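You operate a simulated robot arm through the tools that you are given. There is no shell and no other tool.

You are at the controls of a simulated robot arm. One attempt, no reset.

Task
Empty short glass 4 into the waste glass and rinse the red dropper.
Fine: fill the dropper in the water glass, empty it into the waste glass; put glass and dropper back; spill nothing. Set down upright: what you pick out, red dropper.

Only the result counts: the job must be done as asked and must still hold three seconds after the hand-in. Knocking over, shifting, dropping, spilling or breaking anything else fails it.

Robot
A 7-joint arm with a two-finger parallel gripper, fixed in place. Base frame: the origin is on the floor under the middle of its stand, x ahead of it, y to its left, z up. Readings come in mm, degrees, newtons and seconds.
With the tool pointing down near the work surface it reaches from about 400 to 900 mm from the base axis. Its first joint turns from -143.0 to 143.0 degrees. Payload 3 kg.
Tool frame: the origin (TCP) lies between the finger pads and is the grasp point; the fingertips stand 30 mm ahead of it; z points along the fingers, y is the line along which they close. The gripper opens to 94 mm. The fingers are 28 mm wide and 10 mm thick; the gripper's body (50 by 96 mm) begins 55 mm behind the TCP.
Orientation is told as [roll, pitch, yaw] about the base's x, y, z axes, in that order, counted from this pose: with the fingers straight down and closing along the base's y, the tool's x points along the base's -x, its y along +y and its z along -z.

Tools
- The arm moves only by the tool apply_moves. Its argument "series" is a list of rows, each a list of 7 numbers: the turn, a rotation vector about the tool's x, y, z in degrees, then the shift along the tool's x, y, z in mm, then the opening, from 0 (shut) to 1 (fully open). In form: [[ax, ay, az, tx, ty, tz, gripper], ...]. A call has 1 to 20 rows; each row shifts and turns the commanded pose from where the row before left it, along the tool's axes as they then stand. Each row takes 0.2 s and may step no farther than 50 mm and 8.6 degrees from the row before; otherwise, or with a gripper value out of range, the whole call is refused. A pose out of reach is approached as far as the arm can. The call stops where the force on the tool passes 40 N (or 10 N more than at its start, if that is more) or the arm is blocked; 0.2 s more then pass. Each finger travels about 72 mm/s and halts on what it meets, pressing with about 40 N; the grip force reading is that of the motor and also rises with nothing between the fingers. The clock runs only during rows and for 0.2 s after the last one: add rows that do not move to give the fingers time. The reply holds the time, the measured pose of the TCP, the force on the tool along the base axes, the opening and the grip force, in the units named above and with some noise, with the torque about the TCP (base axes, N m) and any sound that the robot's microphone picked up.
- Cameras (640 x 400 px; columns grow to the right, rows downward): "scene" is fixed at [385.1, 498.6, 1637.5]; the picture's right is [0.17, -0.98, 0.00], its down [-0.98, -0.17, -0.08] and it looks along [0.08, 0.01, -1.00] (base axes); focal length 274 px, centre (320, 200). "wrist" rides on the gripper at [76, 14, -103] in the tool frame; the picture's right is [-0.18, 0.98, 0.00], its down [-0.75, -0.14, -0.64] and it looks along [-0.63, -0.12, 0.77] (tool axes); focal length 243 px, centre (320, 200).
- snapshot(camera): a new picture of that camera. No time passes.
- probe_pixels(camera, pixels): for up to 12 pixels [column, row] of the newest picture of that camera ("zoom" is the newest enlarged one), the place [x, y, z] in the base frame of the surface seen there, good to about 2 mm, but the place of the scene camera against the robot may be out by one fixed shift of up to 18 mm in any direction. No time passes.
- inspect(camera, box): a new picture of the part [left, top, right, bottom] of that camera's present view, enlarged. No time passes.
- close_job(): hands the job in; it is judged then, once.

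Open the gripper and draw the arm clear of the work before you hand the job in, unless the task says otherwise.

The tools are called after "Emit:" as name(argument=value, ...) on one line, values as JSON. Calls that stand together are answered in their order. apply_moves: Moves the arm, as the interface text tells. Its arguments: {"type":"object","properties":{"series":{"type":"array"}},"required":["series"]} The other tools are called the same way: snapshot (camera) takes a picture; probe_pixels (camera, pixels) gives the place of the surface under pixels of a picture; inspect (camera, box) takes an enlarged picture of a part of a camera's view; close_job () hands the job in.

At the start:

```text
t: 0.0
tool_pos: [268.2, 479.9, 1249.8]
ee_rot: [0.0, 0.0, 0.0]
ft_force: [0.7, -1.0, 0.7]
ft_torque: [0.01, 0.0, -0.01]
gripper_width: 94.0
gripper_force: 0.1
```

scene: 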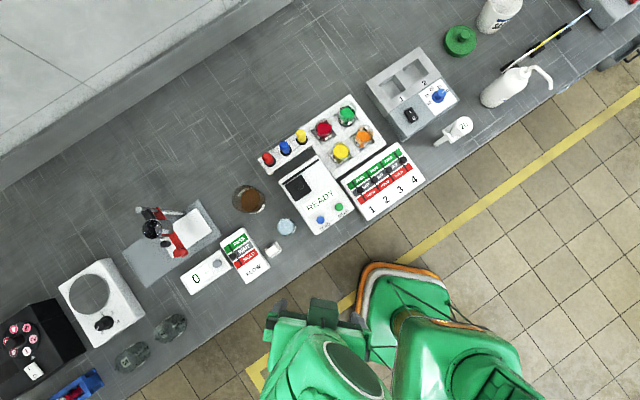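
wrist: 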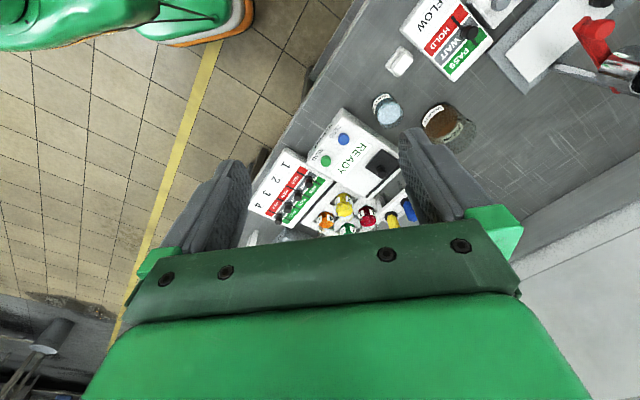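

I start by looking closer at the bench: the device with READY panel near (320,190), the glasses near (340,130), the brown waste glass (249,200) and water glass (286,227).

Emit:
inspect(camera="scene", box=[240, 80, 440, 240])

Emit:
inspect(camera="scene", box=[100, 160, 320, 300])

Emit:
inspect(camera="scene", box=[350, 0, 610, 160])

Emit:
inspect(camera="wrist", box=[230, 60, 500, 250])

```text
2.50 times, centred on (340, 160) of scene
```

zoom: 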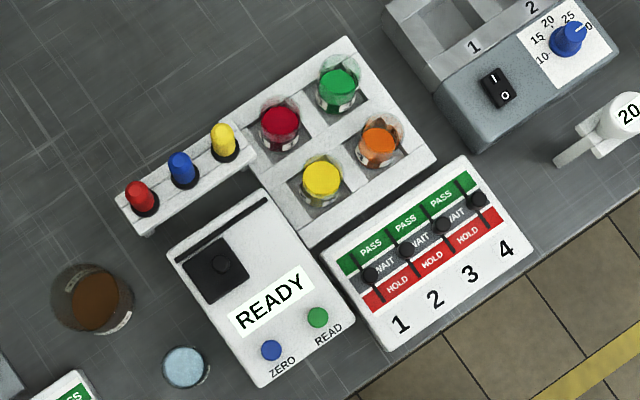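

```text
2.86 times, centred on (210, 230) of scene
```

zoom: 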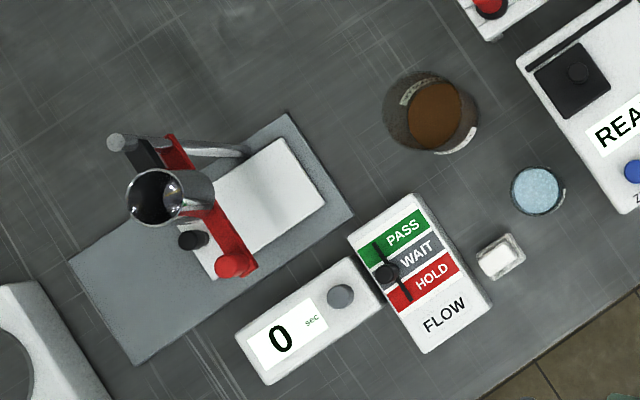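

```text
2.46 times, centred on (480, 80) of scene
```

zoom: 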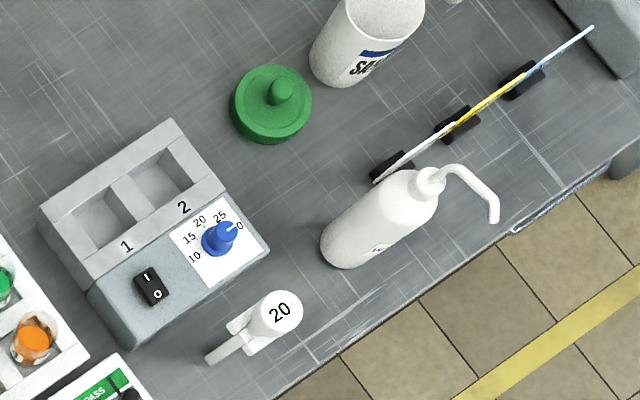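

```text
2.11 times, centred on (365, 155) of wrist
```

zoom: 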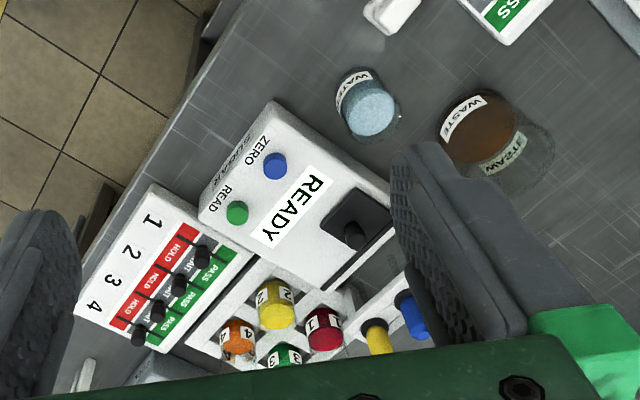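

The zoomed wrist view suggests the orange cup carries label 4; the droppers red/blue/yellow are in a rack at (270,158),(285,147),(301,136). I probe positions in the scene picture.

Emit:
probe_pixels(camera="scene", pixels=[[268, 158], [270, 163], [285, 147], [301, 136], [325, 130], [347, 114], [362, 138], [341, 151], [245, 200], [286, 227], [300, 250], [230, 150]])

Emit:
inspect(camera="scene", box=[300, 90, 400, 170])

Emit:
inspect(camera="scene", box=[220, 110, 320, 190])

Emit:
inspect(camera="scene", box=[220, 170, 320, 250])

```text
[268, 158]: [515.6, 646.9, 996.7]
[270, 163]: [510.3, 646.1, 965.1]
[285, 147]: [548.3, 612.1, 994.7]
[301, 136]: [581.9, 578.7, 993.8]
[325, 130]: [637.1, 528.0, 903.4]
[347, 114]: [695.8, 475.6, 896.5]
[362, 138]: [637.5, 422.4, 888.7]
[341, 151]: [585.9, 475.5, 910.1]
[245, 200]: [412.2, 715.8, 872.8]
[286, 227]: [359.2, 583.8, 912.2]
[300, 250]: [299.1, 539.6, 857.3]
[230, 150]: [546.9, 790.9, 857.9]
```

```text
5.00 times, centred on (350, 130) of scene
```

zoom: 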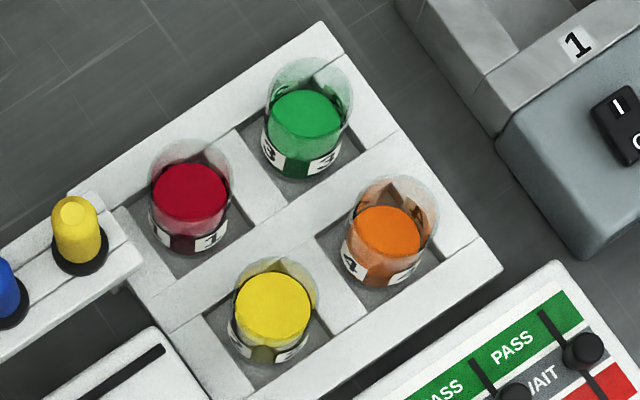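

```text
5.00 times, centred on (270, 150) of scene
```

zoom: 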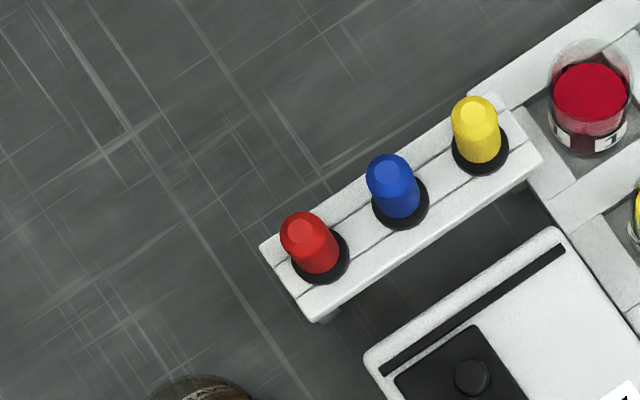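

```text
5.00 times, centred on (270, 210) of scene
```

zoom: 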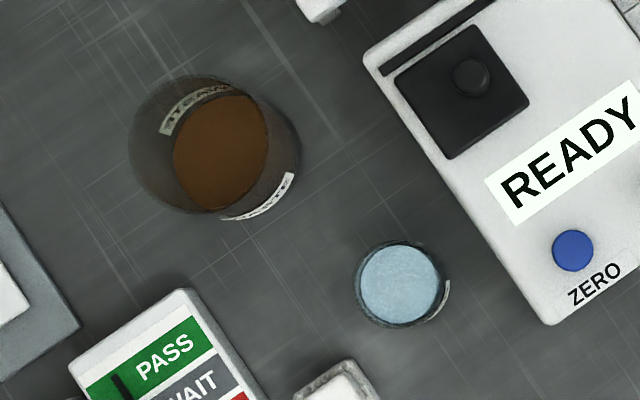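

The table top is near z≈857, the dropper tops near 997. I move the arm to a pose over the robot side of the rack, yawed 45°, to measure everything with the wrist camera.

Emit:
apply_moves(series=[[0, 0, 0, -32, -17, 25, 1], [0, 0, 0, -32, -17, 25, 1], [0, 0, 0, -32, -17, 25, 1], [0, 0, 0, -32, -17, 25, 1], [0, 0, 0, -32, -17, 25, 1], [0, 0, 0, -32, -17, 25, 1], [0, 0, -7.5, 0, 0, 0, 1], [0, 0, -7.5, 0, 0, 0, 1], [0, 0, -7.5, 0, 0, 0, 1], [0, 0, -7.5, 0, 0, 0, 1], [0, 0, -7.5, 0, 0, 0, 1], [0, 0, -7.5, 0, 0, 0, 1], [0, 0, 0, 0, 0, 0, 1]])

Emit:
snapshot(camera="wrist")

Emit:
snapshot(camera="scene")

```text
t: 2.8
tool_pos: [459.6, 377.0, 1100.4]
ee_rot: [0.0, 0.0, 45.1]
ft_force: [-0.1, 0.0, -0.4]
ft_torque: [0.06, 0.0, 0.0]
gripper_width: 93.8
gripper_force: 0.0
```

```text
taken
```

wrist: 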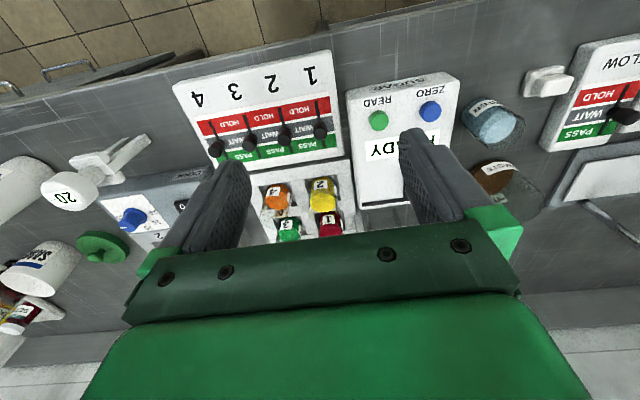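

```text
taken
```

scene: 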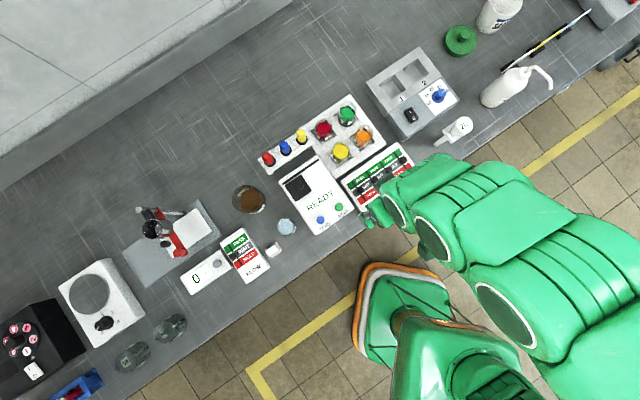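

The wrist view now shows the rack at (300,210), partly under the palm. I zoom and probe the glasses.

Emit:
inspect(camera="wrist", box=[230, 150, 370, 250])

Emit:
probe_pixels(camera="wrist", pixels=[[262, 172], [348, 163], [277, 186], [320, 182], [325, 200], [276, 203], [245, 200], [300, 215], [370, 205], [320, 70], [180, 83], [400, 82]])

Emit:
inspect(camera="wrist", box=[430, 60, 570, 220])

```text
4.00 times, centred on (300, 200) of wrist
```

zoom: 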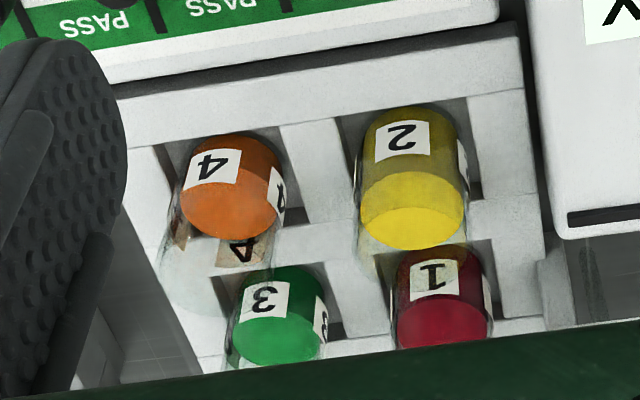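

```text
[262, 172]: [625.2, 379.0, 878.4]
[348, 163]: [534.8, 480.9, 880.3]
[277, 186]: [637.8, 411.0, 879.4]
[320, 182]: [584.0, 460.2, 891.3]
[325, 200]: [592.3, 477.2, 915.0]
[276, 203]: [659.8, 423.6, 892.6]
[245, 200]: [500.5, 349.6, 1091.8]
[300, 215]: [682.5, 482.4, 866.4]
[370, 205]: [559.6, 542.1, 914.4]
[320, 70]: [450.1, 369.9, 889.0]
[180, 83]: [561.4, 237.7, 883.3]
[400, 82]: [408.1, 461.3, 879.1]
```

```text
2.50 times, centred on (500, 140) of wrist
```

zoom: 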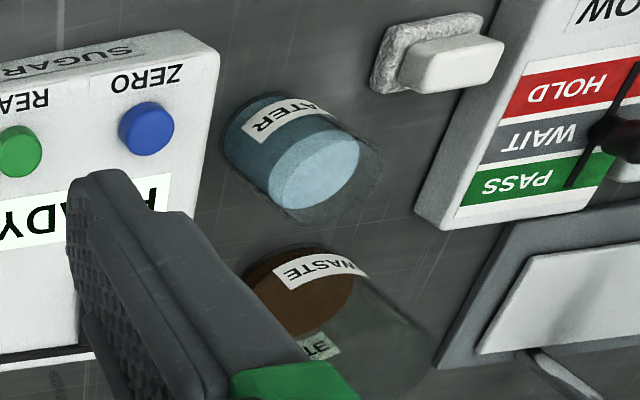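

Label 4 is on the orange glass, and the rack top is only z≈880. I re-zoom on glass 4 and probe its rim outlines.

Emit:
inspect(camera="wrist", box=[250, 170, 320, 220])

Emit:
inspect(camera="scene", box=[340, 110, 385, 160])

```text
8.00 times, centred on (285, 195) of wrist
```

zoom: 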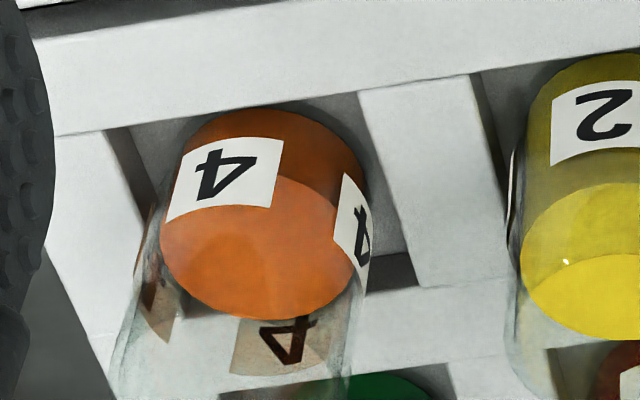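

```text
8.00 times, centred on (362, 135) of scene
```

zoom: 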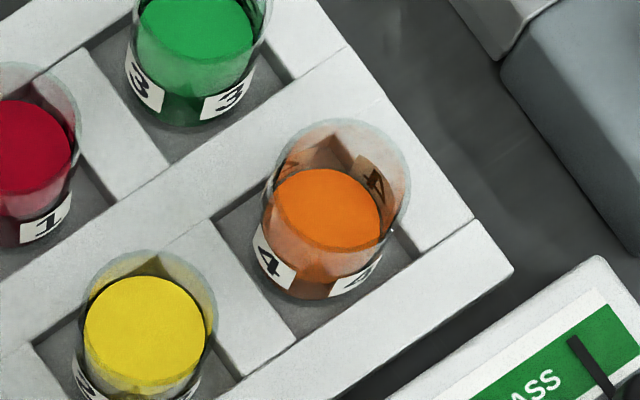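

Glass 4's rim is near z≈932 and the rack top near 880, so the glass stands about 50 mm clear of the rack. Next I move toward the dropper rack to look at the droppers, waste and water glass.

Emit:
apply_moves(series=[[0, 0, 0, -35.8, 27.3, 0, 1], [0, 0, 0, -35.8, 27.3, 0, 1], [0, 0, 0, -35.8, 27.3, 0, 1], [0, 0, 0, -35.8, 27.3, 0, 1], [0, 0, 0, -35.8, 27.3, 0, 1], [0, 0, 0, 0, 0, 0, 1]])

Emit:
snapshot(camera="wrist")

Emit:
snapshot(camera="scene")

```text
t: 4.2
tool_pos: [490.1, 600.9, 1101.7]
ee_rot: [0.1, -0.1, 45.0]
ft_force: [0.4, -0.2, 0.2]
ft_torque: [0.04, -0.01, -0.02]
gripper_width: 94.2
gripper_force: 0.1
```

```text
taken
```

wrist: 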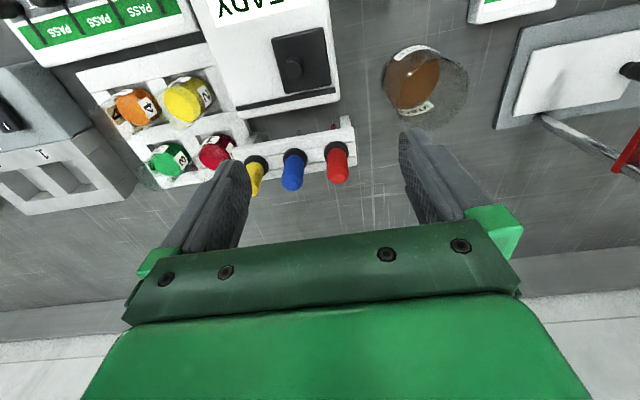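

```text
taken
```

scene: 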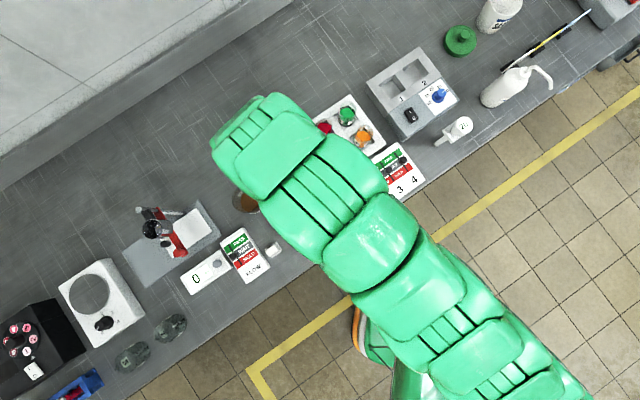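

Now the red dropper is at (337,160) in the wrist view, waste at (412,80), glass 4 at (137,105). I zoom in on these parts.

Emit:
inspect(camera="wrist", box=[230, 100, 370, 200])

Emit:
inspect(camera="wrist", box=[360, 30, 490, 140])

Emit:
inspect(camera="wrist", box=[75, 50, 255, 190])

Emit:
probe_pixels(camera="wrist", pixels=[[337, 177], [337, 165], [338, 145], [292, 182], [293, 165], [349, 120], [353, 160], [255, 140], [345, 125], [412, 80], [390, 120], [300, 220]])

```text
4.00 times, centred on (300, 150) of wrist
```

zoom: 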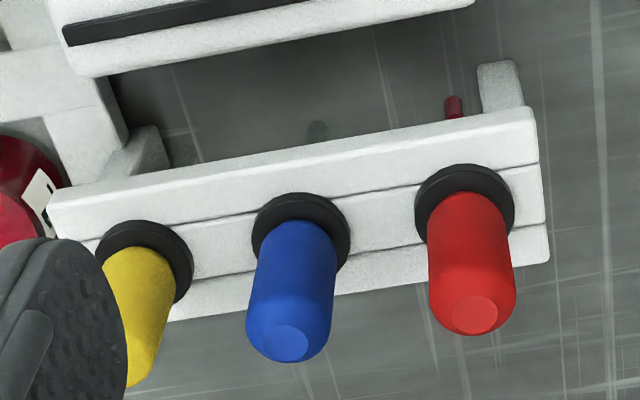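

```text
3.64 times, centred on (425, 85) of wrist
```

zoom: 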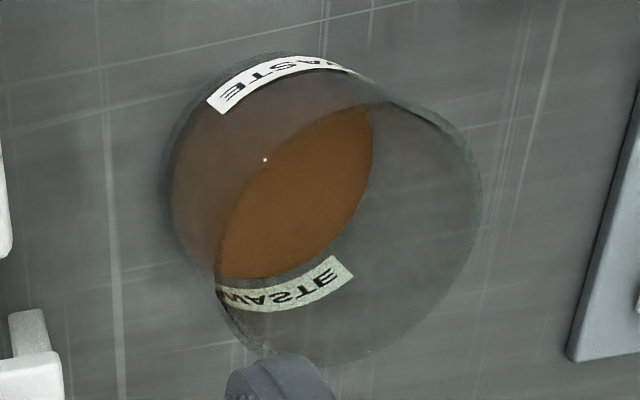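

```text
2.86 times, centred on (165, 120) of wrist
```

zoom: 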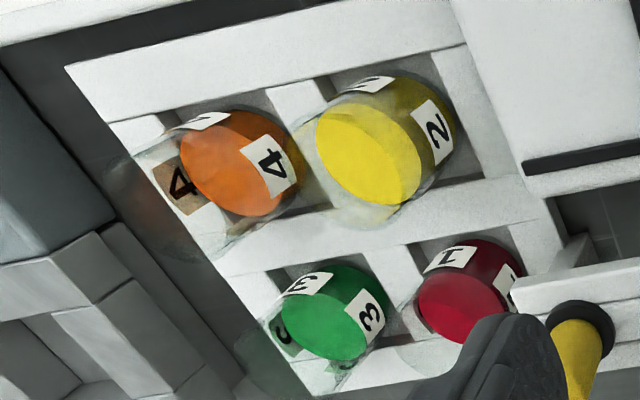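

```text
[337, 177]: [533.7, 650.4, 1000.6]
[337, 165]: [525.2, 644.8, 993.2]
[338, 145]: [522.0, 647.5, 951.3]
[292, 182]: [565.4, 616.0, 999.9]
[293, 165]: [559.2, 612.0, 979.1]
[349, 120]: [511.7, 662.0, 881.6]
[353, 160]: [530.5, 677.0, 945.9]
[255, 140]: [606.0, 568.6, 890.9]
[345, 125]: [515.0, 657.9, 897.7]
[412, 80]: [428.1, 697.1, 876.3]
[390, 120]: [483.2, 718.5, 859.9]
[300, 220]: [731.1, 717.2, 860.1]
```

The bulb tops are near z≈1000, the dropper rack top ≈946. I zoom on the red dropper and probe its top disc, collar, rack and stem tip, then the waste glass.

Emit:
inspect(camera="wrist", box=[300, 110, 370, 190])

Emit:
probe_pixels(camera="wrist", pixels=[[338.2, 178.7], [293.2, 185.7], [333.2, 126.2], [333, 124.5], [330, 145], [345, 145], [328, 152], [348, 154], [305, 160], [320, 170], [350, 137], [352, 165]])

Emit:
probe_pixels(camera="zoom", pixels=[[100, 200], [200, 100], [320, 200], [400, 200]])

```text
5.00 times, centred on (335, 150) of wrist
```

zoom: 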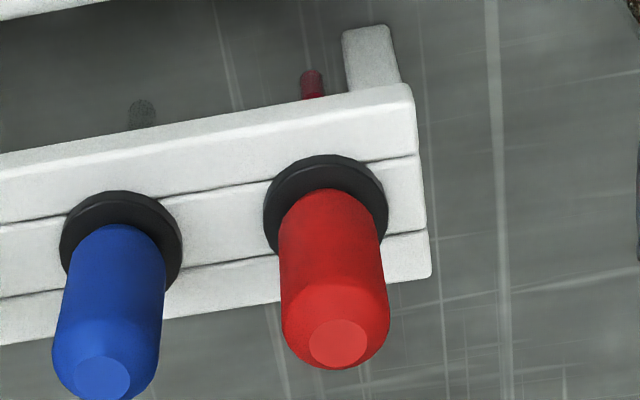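

```text
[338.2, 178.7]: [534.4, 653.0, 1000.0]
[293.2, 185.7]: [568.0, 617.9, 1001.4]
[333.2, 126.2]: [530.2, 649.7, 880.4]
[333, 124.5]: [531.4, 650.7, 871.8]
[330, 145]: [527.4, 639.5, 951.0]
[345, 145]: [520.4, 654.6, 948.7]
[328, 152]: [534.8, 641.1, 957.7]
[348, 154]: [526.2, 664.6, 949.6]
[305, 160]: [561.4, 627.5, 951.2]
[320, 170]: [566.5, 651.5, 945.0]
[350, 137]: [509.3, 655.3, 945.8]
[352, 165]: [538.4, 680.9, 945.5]
```

```text
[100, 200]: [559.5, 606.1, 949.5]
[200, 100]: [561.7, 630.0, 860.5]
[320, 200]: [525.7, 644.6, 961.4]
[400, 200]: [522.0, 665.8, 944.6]
```

Red dropper axis is about (533,651), bulb 951–1000, tip ~868. Now I move to look at the waste and water glasses from the front.

Emit:
apply_moves(series=[[0, 0, 0, 38, 18.6, -16, 1], [0, 0, 0, 38, 18.6, -16, 1], [0, 0, 0, 38, 18.6, -16, 1], [0, 0, 0, 0, 0, 0, 1]])

Emit:
snapshot(camera="wrist")

Emit:
inspect(camera="wrist", box=[255, 60, 395, 200])

```text
t: 5.2
tool_pos: [369.0, 560.4, 1149.6]
ee_rot: [0.1, 0.0, 44.9]
ft_force: [0.2, 0.2, 0.4]
ft_torque: [-0.01, -0.02, -0.02]
gripper_width: 93.9
gripper_force: 0.1
```

```text
taken
```

wrist: 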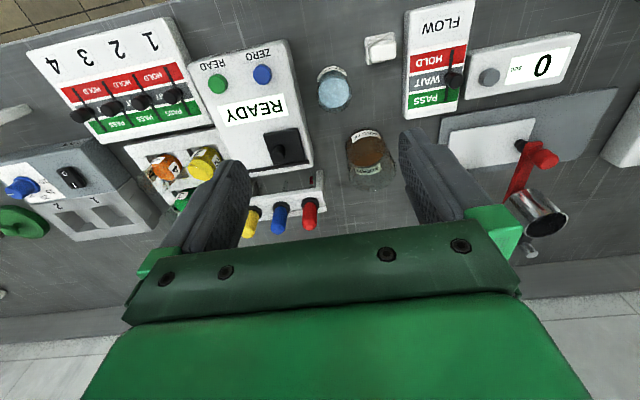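

```text
2.86 times, centred on (325, 130) of wrist
```

zoom: 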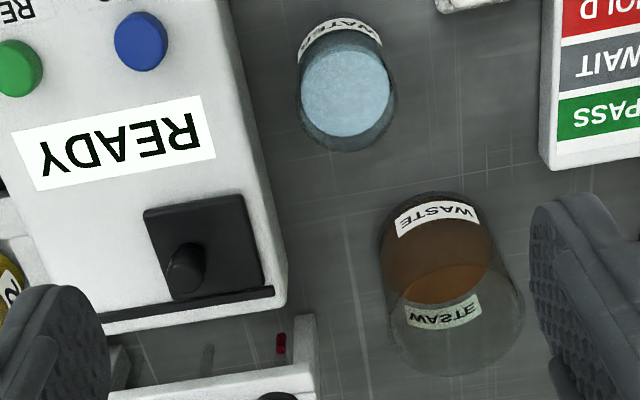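

Emit:
inspect(camera="wrist", box=[305, 55, 361, 105])

Emit:
inspect(camera="wrist", box=[330, 115, 410, 200])

Emit:
probe_pixels(camera="wrist", pixels=[[334, 92], [322, 92], [346, 92], [334, 77], [334, 106], [334, 72], [370, 157], [355, 157], [385, 157], [372, 135], [363, 133], [372, 170]])

```text
8.00 times, centred on (333, 80) of wrist
```

zoom: 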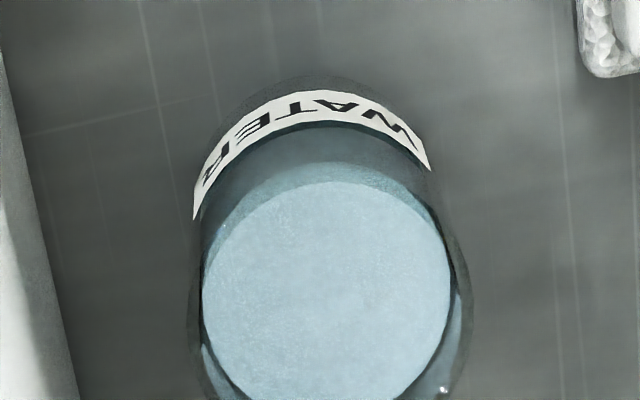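

```text
4.71 times, centred on (370, 158) of wrist
```

zoom: 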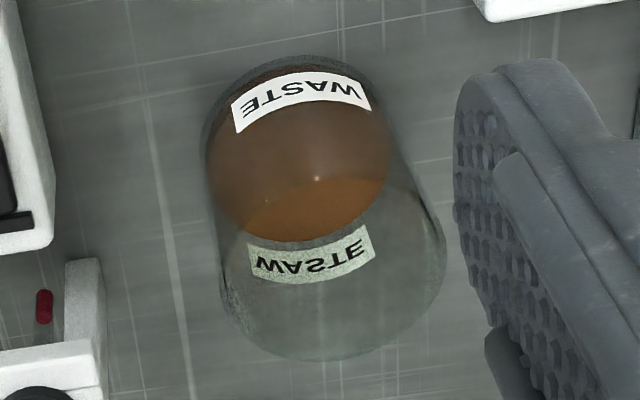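

```text
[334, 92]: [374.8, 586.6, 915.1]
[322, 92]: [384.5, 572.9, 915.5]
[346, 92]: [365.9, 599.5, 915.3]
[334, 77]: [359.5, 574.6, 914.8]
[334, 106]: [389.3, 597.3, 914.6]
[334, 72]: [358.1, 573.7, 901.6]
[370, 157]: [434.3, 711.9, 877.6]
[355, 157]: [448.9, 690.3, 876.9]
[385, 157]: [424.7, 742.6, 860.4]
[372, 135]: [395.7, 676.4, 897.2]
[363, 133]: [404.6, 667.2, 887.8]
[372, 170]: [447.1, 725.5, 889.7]
```

Waste axis ≈ (421,701), rim ≈ 952; water axis ≈ (375,586), surface 915. I plan to pour with the gripper leaning toward base −x, so I turn the tool to yaw 180° here, high above everything, to test that the wrist allows it.

Emit:
apply_moves(series=[[0, 0, -8.44, 0, 0, 0, 1], [0, 0, -8.44, 0, 0, 0, 1], [0, 0, -8.44, 0, 0, 0, 1], [0, 0, -8.44, 0, 0, 0, 1], [0, 0, -8.44, 0, 0, 0, 1], [0, 0, -8.44, 0, 0, 0, 1], [0, 0, -8.44, 0, 0, 0, 1], [0, 0, -8.44, 0, 0, 0, 1], [0, 0, -8.44, 0, 0, 0, 1], [0, 0, -8.44, 0, 0, 0, 1], [0, 0, -8.44, 0, 0, 0, 1], [0, 0, -8.44, 0, 0, 0, 1], [0, 0, -8.44, 0, 0, 0, 1], [0, 0, -8.44, 0, 0, 0, 1], [0, 0, -8.44, 0, 0, 0, 1], [0, 0, -8.44, 0, 0, 0, 1], [0, 0, 0, 0, 0, 0, 1]])

Emit:
snapshot(camera="wrist")

Emit:
snapshot(camera="scene")

```text
t: 8.8
tool_pos: [370.0, 560.8, 1148.2]
ee_rot: [0.0, 0.0, -179.8]
ft_force: [0.3, -0.6, 0.0]
ft_torque: [-0.04, 0.03, 0.01]
gripper_width: 94.0
gripper_force: 0.1
```

```text
taken
```

wrist: 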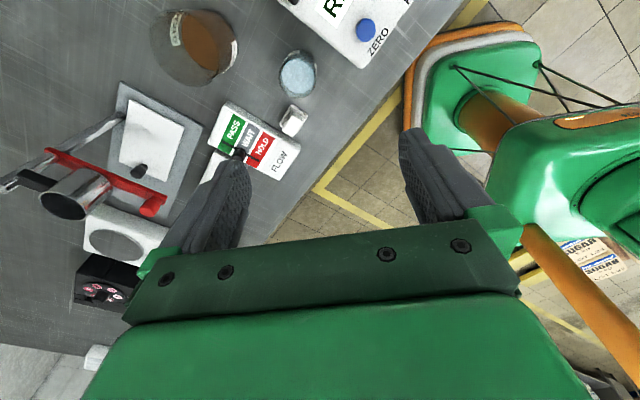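

```text
taken
```

scene: 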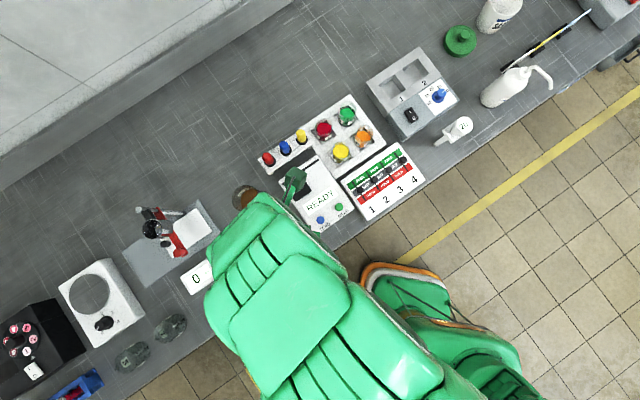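

Yaw 180° is reachable. This view from the other side shows waste (195,47) and water (298,73); I zoom and probe to refine their positions.

Emit:
inspect(camera="wrist", box=[135, 0, 255, 100])

Emit:
inspect(camera="wrist", box=[265, 35, 335, 115])

Emit:
probe_pixels(camera="wrist", pixels=[[205, 45], [190, 45], [220, 45], [205, 25], [205, 62], [228, 45], [299, 73], [287, 73], [311, 73], [299, 60], [299, 86], [178, 30]])

```text
4.00 times, centred on (195, 50) of wrist
```

zoom: 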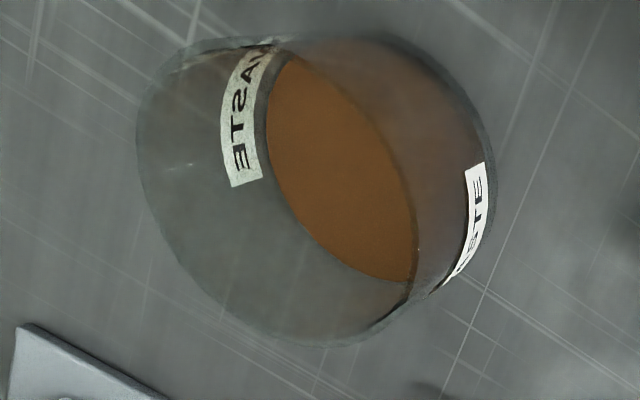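

```text
5.00 times, centred on (300, 75) of wrist
```

zoom: 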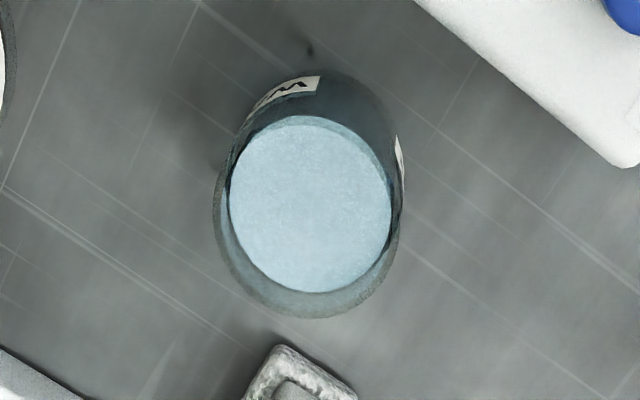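

```text
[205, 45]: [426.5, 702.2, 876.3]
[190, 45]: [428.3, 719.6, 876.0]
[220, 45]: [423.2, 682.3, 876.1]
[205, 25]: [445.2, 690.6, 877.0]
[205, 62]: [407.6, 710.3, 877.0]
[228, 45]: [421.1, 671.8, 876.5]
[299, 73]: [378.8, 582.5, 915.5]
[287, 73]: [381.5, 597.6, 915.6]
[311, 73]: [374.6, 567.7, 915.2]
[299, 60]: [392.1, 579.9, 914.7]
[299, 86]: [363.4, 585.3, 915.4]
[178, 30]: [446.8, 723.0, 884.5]
```

I refine the waste glass centre by probing the liquid's boundary in this view.

Emit:
probe_pixels(camera="wrist", pixels=[[184, 41], [187, 41], [232, 50], [236, 50], [239, 50], [190, 14], [195, 14], [214, 66], [217, 69], [219, 72], [235, 40], [238, 35]])

Emit:
probe_pixels(camera="wrist", pixels=[[192, 11], [198, 11], [210, 12], [215, 20], [183, 20], [173, 40], [185, 60], [200, 75], [218, 35], [222, 60], [225, 66], [160, 60]])

```text
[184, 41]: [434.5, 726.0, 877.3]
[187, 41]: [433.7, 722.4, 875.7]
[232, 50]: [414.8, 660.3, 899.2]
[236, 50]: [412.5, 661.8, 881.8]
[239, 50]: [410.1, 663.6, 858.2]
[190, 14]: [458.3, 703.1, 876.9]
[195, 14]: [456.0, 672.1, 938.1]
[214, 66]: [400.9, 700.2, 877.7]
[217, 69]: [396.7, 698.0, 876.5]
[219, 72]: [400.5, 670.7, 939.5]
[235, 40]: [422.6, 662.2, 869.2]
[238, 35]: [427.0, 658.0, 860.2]
```

```text
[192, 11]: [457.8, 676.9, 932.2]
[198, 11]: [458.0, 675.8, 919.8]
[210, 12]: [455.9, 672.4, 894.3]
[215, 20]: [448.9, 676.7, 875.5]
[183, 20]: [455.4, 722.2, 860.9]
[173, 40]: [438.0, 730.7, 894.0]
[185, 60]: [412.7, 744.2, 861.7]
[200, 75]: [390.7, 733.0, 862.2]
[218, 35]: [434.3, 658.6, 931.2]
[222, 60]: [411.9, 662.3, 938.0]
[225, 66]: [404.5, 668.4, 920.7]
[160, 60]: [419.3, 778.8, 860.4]
```

Fitting those wall hits gives waste centre ≈ (427,695), radius ≈ 36. Now I probe the rims of the waste and water glasses for their heights.

Emit:
probe_pixels(camera="wrist", pixels=[[150, 38], [151, 36], [149.5, 37], [193, 86], [192, 85.5], [197, 86], [170, 75], [155, 55], [152, 50], [180, 82], [153, 28], [160, 20]])

Emit:
probe_pixels(camera="wrist", pixels=[[298, 98], [299, 97.5], [303, 97], [308, 95], [290, 95], [285, 91], [280, 80], [279.5, 77], [315, 85], [316, 80], [295, 97], [305, 52]])

```text
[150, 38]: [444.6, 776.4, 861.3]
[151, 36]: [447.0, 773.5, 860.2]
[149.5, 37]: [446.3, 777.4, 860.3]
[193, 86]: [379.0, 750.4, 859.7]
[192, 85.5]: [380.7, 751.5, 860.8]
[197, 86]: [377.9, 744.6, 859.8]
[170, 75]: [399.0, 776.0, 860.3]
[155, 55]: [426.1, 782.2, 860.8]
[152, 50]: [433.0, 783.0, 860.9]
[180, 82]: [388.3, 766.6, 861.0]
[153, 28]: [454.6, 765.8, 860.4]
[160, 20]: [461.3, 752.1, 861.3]
```

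```text
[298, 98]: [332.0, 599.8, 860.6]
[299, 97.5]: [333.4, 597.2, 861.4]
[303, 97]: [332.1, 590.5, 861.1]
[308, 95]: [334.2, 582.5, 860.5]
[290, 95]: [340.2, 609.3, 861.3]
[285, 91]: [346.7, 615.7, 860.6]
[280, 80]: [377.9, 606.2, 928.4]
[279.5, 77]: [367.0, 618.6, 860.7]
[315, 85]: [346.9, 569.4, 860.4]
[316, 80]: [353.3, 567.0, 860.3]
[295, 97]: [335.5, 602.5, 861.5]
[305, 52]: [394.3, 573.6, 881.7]
```

Table is z≈860.5, waste rim ≈945, water rim ≈935. Before grasping I make a dry run of the pour pose, high above the waste glass, to be sure the arm can reach a horizontal tool there.

Emit:
apply_moves(series=[[0, 0, 0, 18.5, -33.75, 0, 1], [0, 0, 0, 18.5, -33.75, 0, 1], [0, 0, 0, 18.5, -33.75, 0, 1], [0, 0, 0, 18.5, -33.75, 0, 1], [0, 8.2, 0, 0, 0, 0, 1], [0, 8.2, 0, 0, 0, 0, 1], [0, 8.2, 0, 0, 0, 0, 1], [0, 8.2, 0, 0, 0, 0, 1], [0, 8.2, 0, 0, 0, 0, 1], [0, 8.2, 0, 0, 0, 0, 1], [0, 8.2, 0, 0, 0, 0, 1], [0, 8.2, 0, 0, 0, 0, 1], [0, 8.2, 0, 0, 0, 0, 1], [0, 8.2, 0, 0, 0, 0, 1], [0, 8.0, 0, 0, 0, 0, 1], [0, 0, 0, 0, 0, 0, 1]])

Emit:
snapshot(camera="scene")

Emit:
snapshot(camera="wrist")

```text
t: 12.2
tool_pos: [428.4, 666.2, 1142.5]
ee_rot: [-178.7, 89.9, 1.3]
ft_force: [-0.5, 0.2, 0.1]
ft_torque: [-0.02, -0.01, 0.03]
gripper_width: 93.7
gripper_force: 0.1
out of reach, approached as far as the arm can: row 4
```

```text
taken
```

scene: 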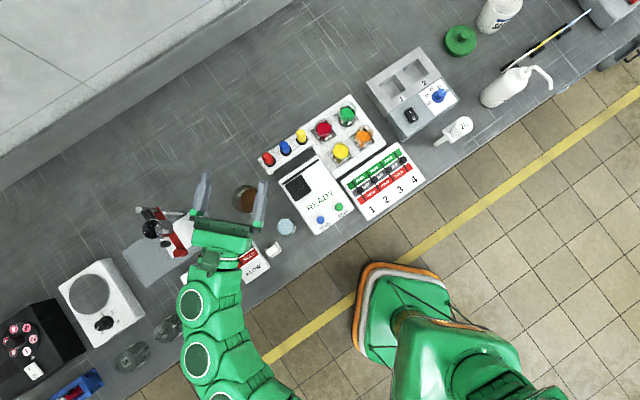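

```text
taken
```

wrist: 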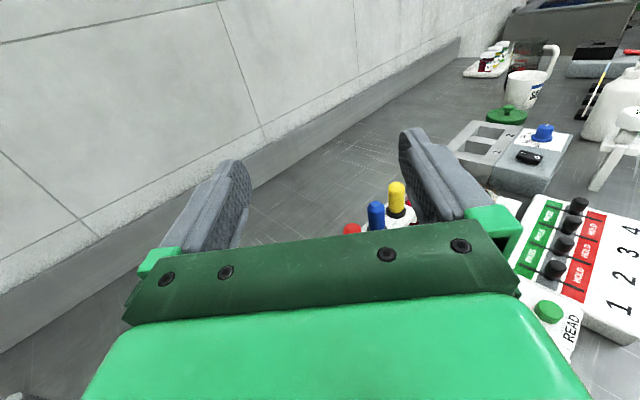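

The tilt to horizontal works; only the high translation (z 1148) was beyond reach. I now test the low pour pose around (444,695,1010), well clear of the rim and droppers.

Emit:
apply_moves(series=[[0, 0, 0, -33, -7.3, 3.9, 1], [0, 0, 0, -33, -7.3, 3.9, 1], [0, 0, 0, -33, -7.3, 3.9, 1], [0, 0, 0, -33, -7.3, 3.9, 1], [0, 0, 0, 0, 0, 0, 1]])

Emit:
snapshot(camera="scene")

Emit:
snapshot(camera="wrist")

```text
t: 13.4
tool_pos: [444.5, 697.4, 1010.6]
ee_rot: [171.3, 90.0, -8.5]
ft_force: [-0.7, -0.7, -0.6]
ft_torque: [0.0, 0.01, -0.01]
gripper_width: 94.1
gripper_force: 0.0
```

```text
taken
```

scene: 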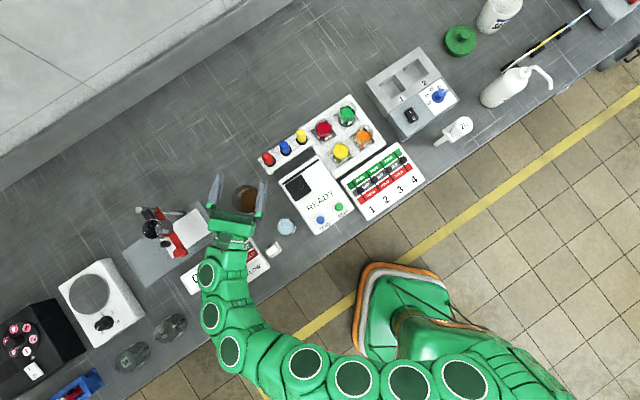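

```text
taken
```

wrist: 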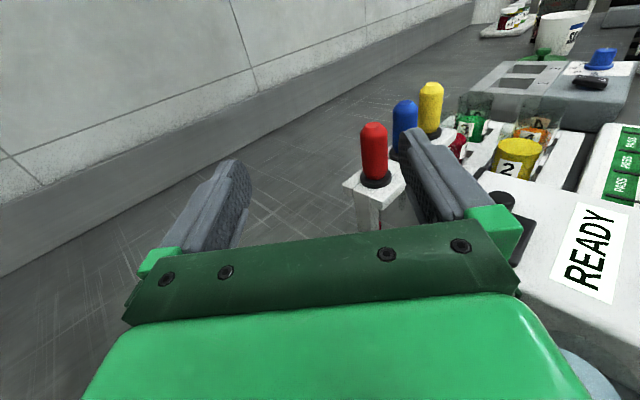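

The low pour pose is reachable (444,697,1010). I back out up and toward the robot, unrotate, and go over glass 4 to measure it from above.

Emit:
apply_moves(series=[[0, 0, 0, 30, 26, -15, 1], [0, 0, 0, 30, 26, -15, 1], [0, 0, 0, 30, 26, -15, 1], [0, -8.2, 0, 0, 0, 0, 1], [0, -8.2, 0, 0, 0, 0, 1], [0, -8.2, 0, 0, 0, 0, 1], [0, -8.2, 0, 0, 0, 0, 1], [0, -8.2, 0, 0, 0, 0, 1], [0, -8.2, 0, 0, 0, 0, 1], [0, -8.2, 0, 0, 0, 0, 1], [0, -8.2, 0, 0, 0, 0, 1], [0, -8.2, 0, 0, 0, 0, 1], [0, -8.2, 0, 0, 0, 0, 1], [0, -8.0, 0, 0, 0, 0, 1], [0, 0, 0, 0, 0, 0, 1]])

Emit:
apply_moves(series=[[0, 0, 0, 32.9, 27.9, 1.4, 1], [0, 0, 0, 32.9, 27.9, 1.4, 1], [0, 0, 0, 32.9, 27.9, 1.4, 1], [0, 0, 0, 32.9, 27.9, 1.4, 1], [0, 0, 0, 32.9, 27.9, 1.4, 1], [0, 0, 0, 32.9, 27.9, 1.4, 1], [0, 0, 0, 32.9, 27.9, 1.4, 1], [0, 0, 0, 0, 0, 0, 1]])

Emit:
snapshot(camera="wrist")

Emit:
snapshot(camera="scene")

```text
t: 16.6
tool_pos: [399.2, 617.6, 1102.0]
ee_rot: [0.0, -0.2, -180.0]
ft_force: [0.5, -0.8, 0.0]
ft_torque: [-0.04, -0.02, 0.03]
gripper_width: 94.1
gripper_force: 0.0
```

```text
t: 18.4
tool_pos: [630.5, 421.7, 1089.8]
ee_rot: [-0.1, 0.0, -179.9]
ft_force: [0.4, -0.3, -0.3]
ft_torque: [0.0, 0.01, -0.01]
gripper_width: 93.9
gripper_force: 0.0
```

```text
taken
```

wrist: 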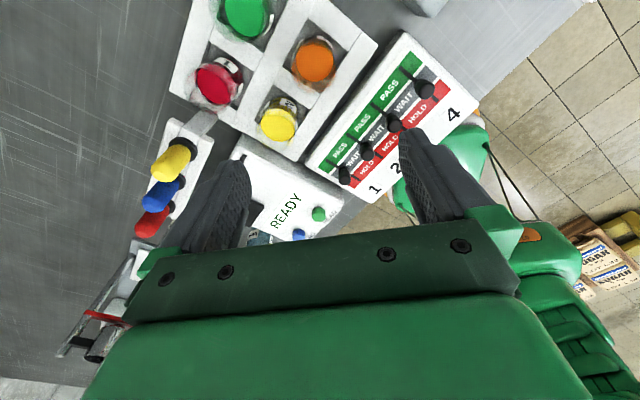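

```text
taken
```

scene: 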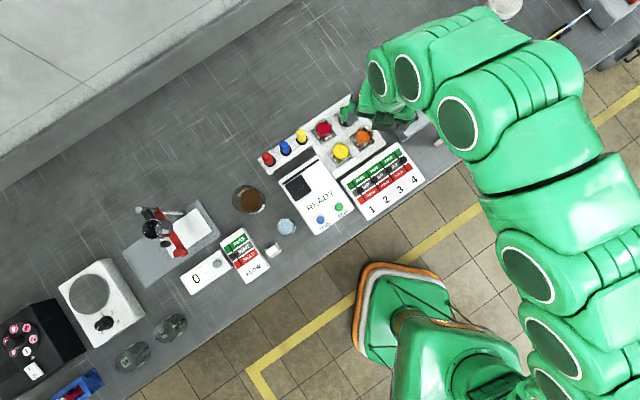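

Glass 4 (orange) shows at (314,58) of the wrist view. I zoom and probe the liquid, walls and rack around it.

Emit:
inspect(camera="wrist", box=[264, 15, 364, 115])

Emit:
probe_pixels(camera="wrist", pixels=[[314, 62], [302, 62], [326, 62], [314, 48], [314, 76], [314, 36], [320, 36], [308, 36], [330, 45], [336, 55], [298, 50], [294, 62]])

Emit:
probe_pixels(camera="wrist", pixels=[[293, 66], [294, 70], [296, 75], [298, 82], [305, 86], [315, 86], [325, 84], [332, 76], [334, 70], [335, 64], [348, 62], [300, 110]])

```text
4.00 times, centred on (314, 65) of wrist
```

zoom: 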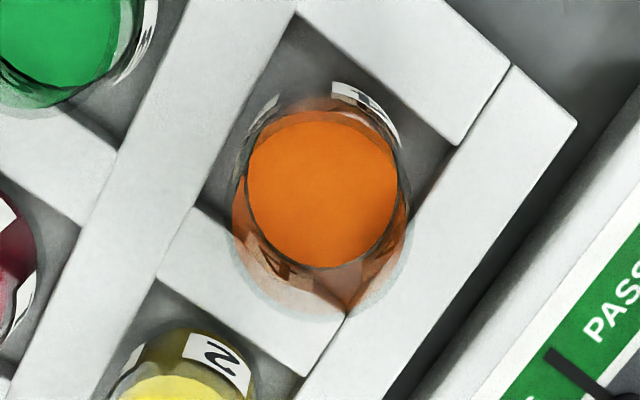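

```text
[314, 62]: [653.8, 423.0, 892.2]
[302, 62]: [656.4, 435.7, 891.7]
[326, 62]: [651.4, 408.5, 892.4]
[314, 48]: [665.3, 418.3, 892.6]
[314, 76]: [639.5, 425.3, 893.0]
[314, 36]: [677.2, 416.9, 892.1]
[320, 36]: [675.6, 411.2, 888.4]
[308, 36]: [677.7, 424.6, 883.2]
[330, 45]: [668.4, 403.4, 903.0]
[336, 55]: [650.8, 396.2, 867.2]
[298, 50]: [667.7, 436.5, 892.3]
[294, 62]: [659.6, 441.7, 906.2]
```

```text
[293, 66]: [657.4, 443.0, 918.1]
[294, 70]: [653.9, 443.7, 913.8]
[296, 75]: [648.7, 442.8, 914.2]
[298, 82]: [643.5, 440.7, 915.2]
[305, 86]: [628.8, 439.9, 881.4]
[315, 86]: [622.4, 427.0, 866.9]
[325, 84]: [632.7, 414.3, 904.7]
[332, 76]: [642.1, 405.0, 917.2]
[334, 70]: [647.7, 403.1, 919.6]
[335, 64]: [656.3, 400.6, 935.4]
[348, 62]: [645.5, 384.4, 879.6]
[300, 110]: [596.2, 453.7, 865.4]
```

Glass 4's axis fits (655,422), radius ≈22, rack top ≈880. I shift a little to check the height of the grey device on the right before leaning the gripper that way.

Emit:
apply_moves(series=[[0, 0, 0, 25, 15, 0, 1], [0, 0, 0, 22, 15, 0, 1], [0, 0, 0, 0, 0, 0, 1]])

Emit:
snapshot(camera="wrist")

```text
t: 19.2
tool_pos: [677.8, 391.3, 1089.5]
ee_rot: [0.1, 0.0, -179.9]
ft_force: [-0.1, 0.6, 0.1]
ft_torque: [-0.01, 0.0, 0.0]
gripper_width: 93.8
gripper_force: 0.1
```

```text
taken
```

wrist: 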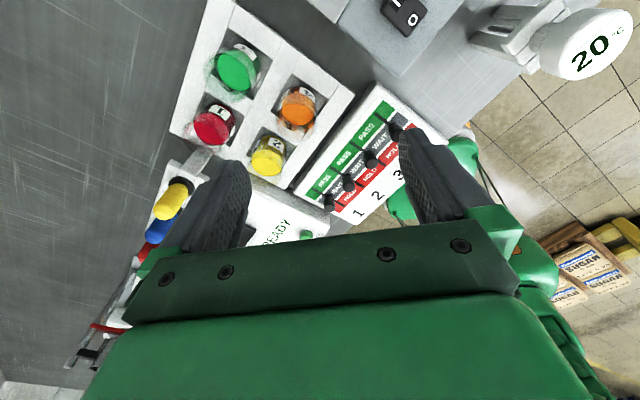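

Emit:
probe_pixels(camera="wrist", pixels=[[380, 40], [360, 30], [355, 15], [400, 60], [405, 12], [405, 20], [320, 5], [345, 8], [590, 45], [510, 20], [298, 105], [297, 112]])

Emit:
inspect(camera="wrist", box=[255, 60, 345, 150])

Emit:
probe_pixels(camera="wrist", pixels=[[281, 106], [282, 110], [283, 114], [314, 108], [313, 112], [311, 118], [285, 120], [290, 126], [300, 127], [305, 92], [290, 92], [298, 124]])

```text
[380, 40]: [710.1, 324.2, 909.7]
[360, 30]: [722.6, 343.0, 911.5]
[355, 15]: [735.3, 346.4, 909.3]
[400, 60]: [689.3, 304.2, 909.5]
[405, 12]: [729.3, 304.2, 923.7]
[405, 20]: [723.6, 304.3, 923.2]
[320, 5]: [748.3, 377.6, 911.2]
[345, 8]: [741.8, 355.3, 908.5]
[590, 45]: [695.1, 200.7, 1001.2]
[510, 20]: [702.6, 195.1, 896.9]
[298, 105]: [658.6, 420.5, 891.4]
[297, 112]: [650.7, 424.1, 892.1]
```

```text
4.44 times, centred on (300, 105) of wrist
```

zoom: 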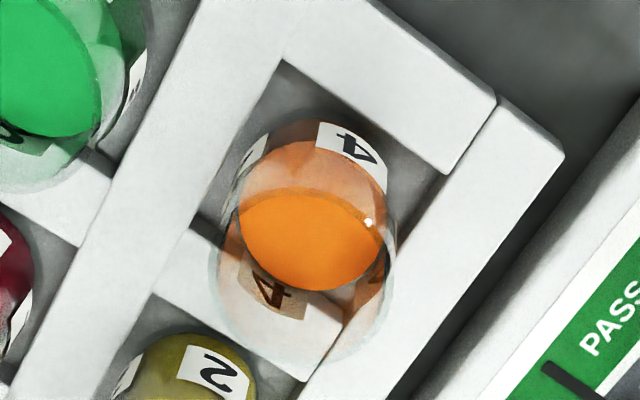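

```text
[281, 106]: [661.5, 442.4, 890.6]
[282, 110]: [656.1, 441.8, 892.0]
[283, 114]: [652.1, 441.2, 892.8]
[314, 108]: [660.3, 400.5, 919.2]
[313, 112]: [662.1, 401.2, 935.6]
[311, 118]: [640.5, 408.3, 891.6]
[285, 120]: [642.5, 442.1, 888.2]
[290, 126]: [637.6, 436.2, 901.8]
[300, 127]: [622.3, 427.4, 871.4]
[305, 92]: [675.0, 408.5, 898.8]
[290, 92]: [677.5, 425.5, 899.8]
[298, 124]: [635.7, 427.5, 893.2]
```

The grey device tops out at ~924, so leaning 25° toward +x is safe. I set the opening to 0.68, move above glass 4 at (655.5,422,1010), and lean −25°.

Emit:
apply_moves(series=[[0, 0, 0, -11.15, -15.35, 39.75, 0.68], [0, 0, 0, -11.15, -15.35, 39.75, 0.68], [0, -8.333, 0, 0, 0, 0, 0.68], [0, -8.333, 0, 0, 0, 0, 0.68], [0, -8.334, 0, 0, 0, 0, 0.68], [0, 0, 0, 0, 0, 0, 0.68]])

Emit:
snapshot(camera="wrist")

Emit:
snapshot(camera="scene")

```text
t: 20.6
tool_pos: [654.9, 423.7, 1011.1]
ee_rot: [0.0, -19.5, -180.0]
ft_force: [1.1, 0.3, 0.0]
ft_torque: [0.0, 0.01, 0.0]
gripper_width: 64.0
gripper_force: 0.0
out of reach, approached as far as the arm can: row 5
```

```text
taken
```

wrist: 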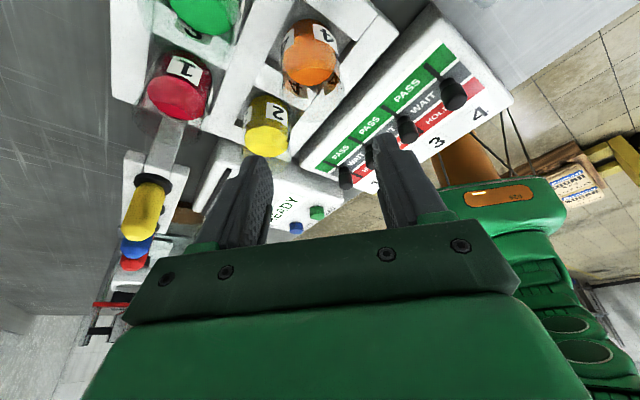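

```text
taken
```

scene: 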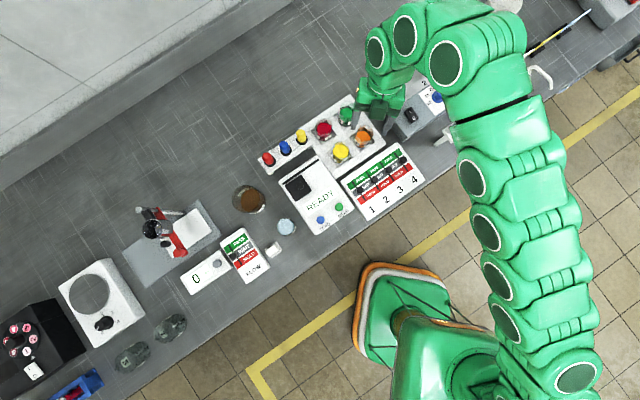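

The arm reached a lean of 19.5°, which is enough. I go down part way to z≈975 and check alignment before straddling the glass.

Emit:
apply_moves(series=[[0, 0, 0, 6, 0.8, 17, 0.68], [0, 0, 0, 6, 0.8, 17, 0.68], [0, 0, 0, 0, 0, 0, 0.68]])

Emit:
snapshot(camera="wrist")

Emit:
inspect(camera="scene", box=[320, 70, 440, 170])

```text
t: 21.4
tool_pos: [654.0, 422.2, 975.7]
ee_rot: [0.0, -19.4, -180.0]
ft_force: [-0.5, -0.4, 0.1]
ft_torque: [0.02, 0.0, -0.01]
gripper_width: 64.0
gripper_force: 0.1
```

```text
taken
```

wrist: 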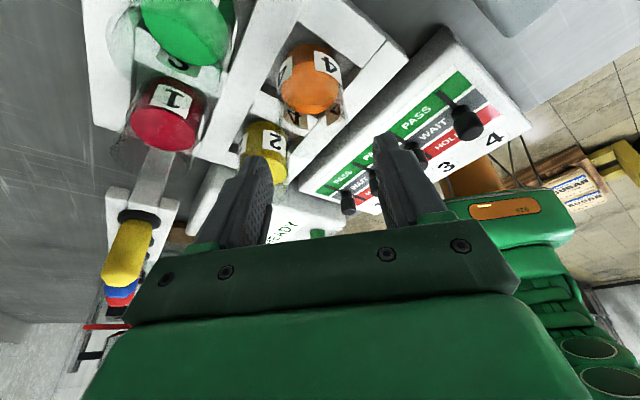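

```text
4.00 times, centred on (380, 120) of scene
```

zoom: 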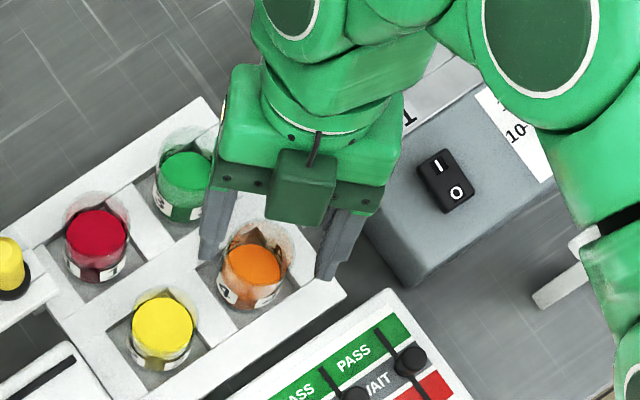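

From the scene the fingers straddle the orange glass; I zoom further to check the centring.

Emit:
inspect(camera="scene", box=[360, 110, 410, 150])

Emit:
inspect(camera="wrist", box=[230, 20, 430, 220])

Emit:
probe_pixels(camera="wrist", pixels=[[310, 90], [281, 85], [341, 80], [265, 200], [385, 180], [270, 175], [380, 150], [310, 105], [325, 60], [288, 70], [284, 110], [338, 105]])

```text
10.00 times, centred on (385, 130) of scene
```

zoom: 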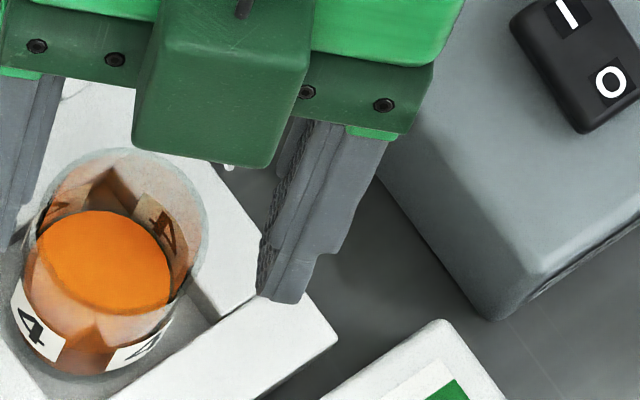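

```text
2.00 times, centred on (330, 120) of wrist
```

zoom: 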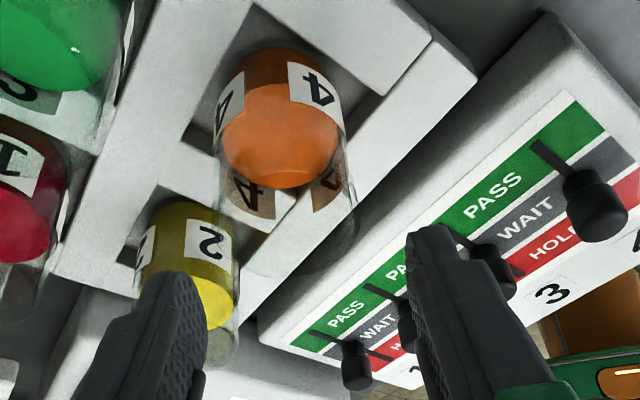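

```text
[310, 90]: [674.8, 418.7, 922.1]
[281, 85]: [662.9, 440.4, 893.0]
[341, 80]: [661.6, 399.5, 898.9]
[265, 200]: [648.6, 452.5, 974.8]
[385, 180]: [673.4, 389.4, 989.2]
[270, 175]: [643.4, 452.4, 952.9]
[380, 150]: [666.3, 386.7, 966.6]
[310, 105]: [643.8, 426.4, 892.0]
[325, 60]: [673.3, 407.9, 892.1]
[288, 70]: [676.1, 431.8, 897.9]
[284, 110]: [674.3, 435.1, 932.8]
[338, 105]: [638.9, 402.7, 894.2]
```

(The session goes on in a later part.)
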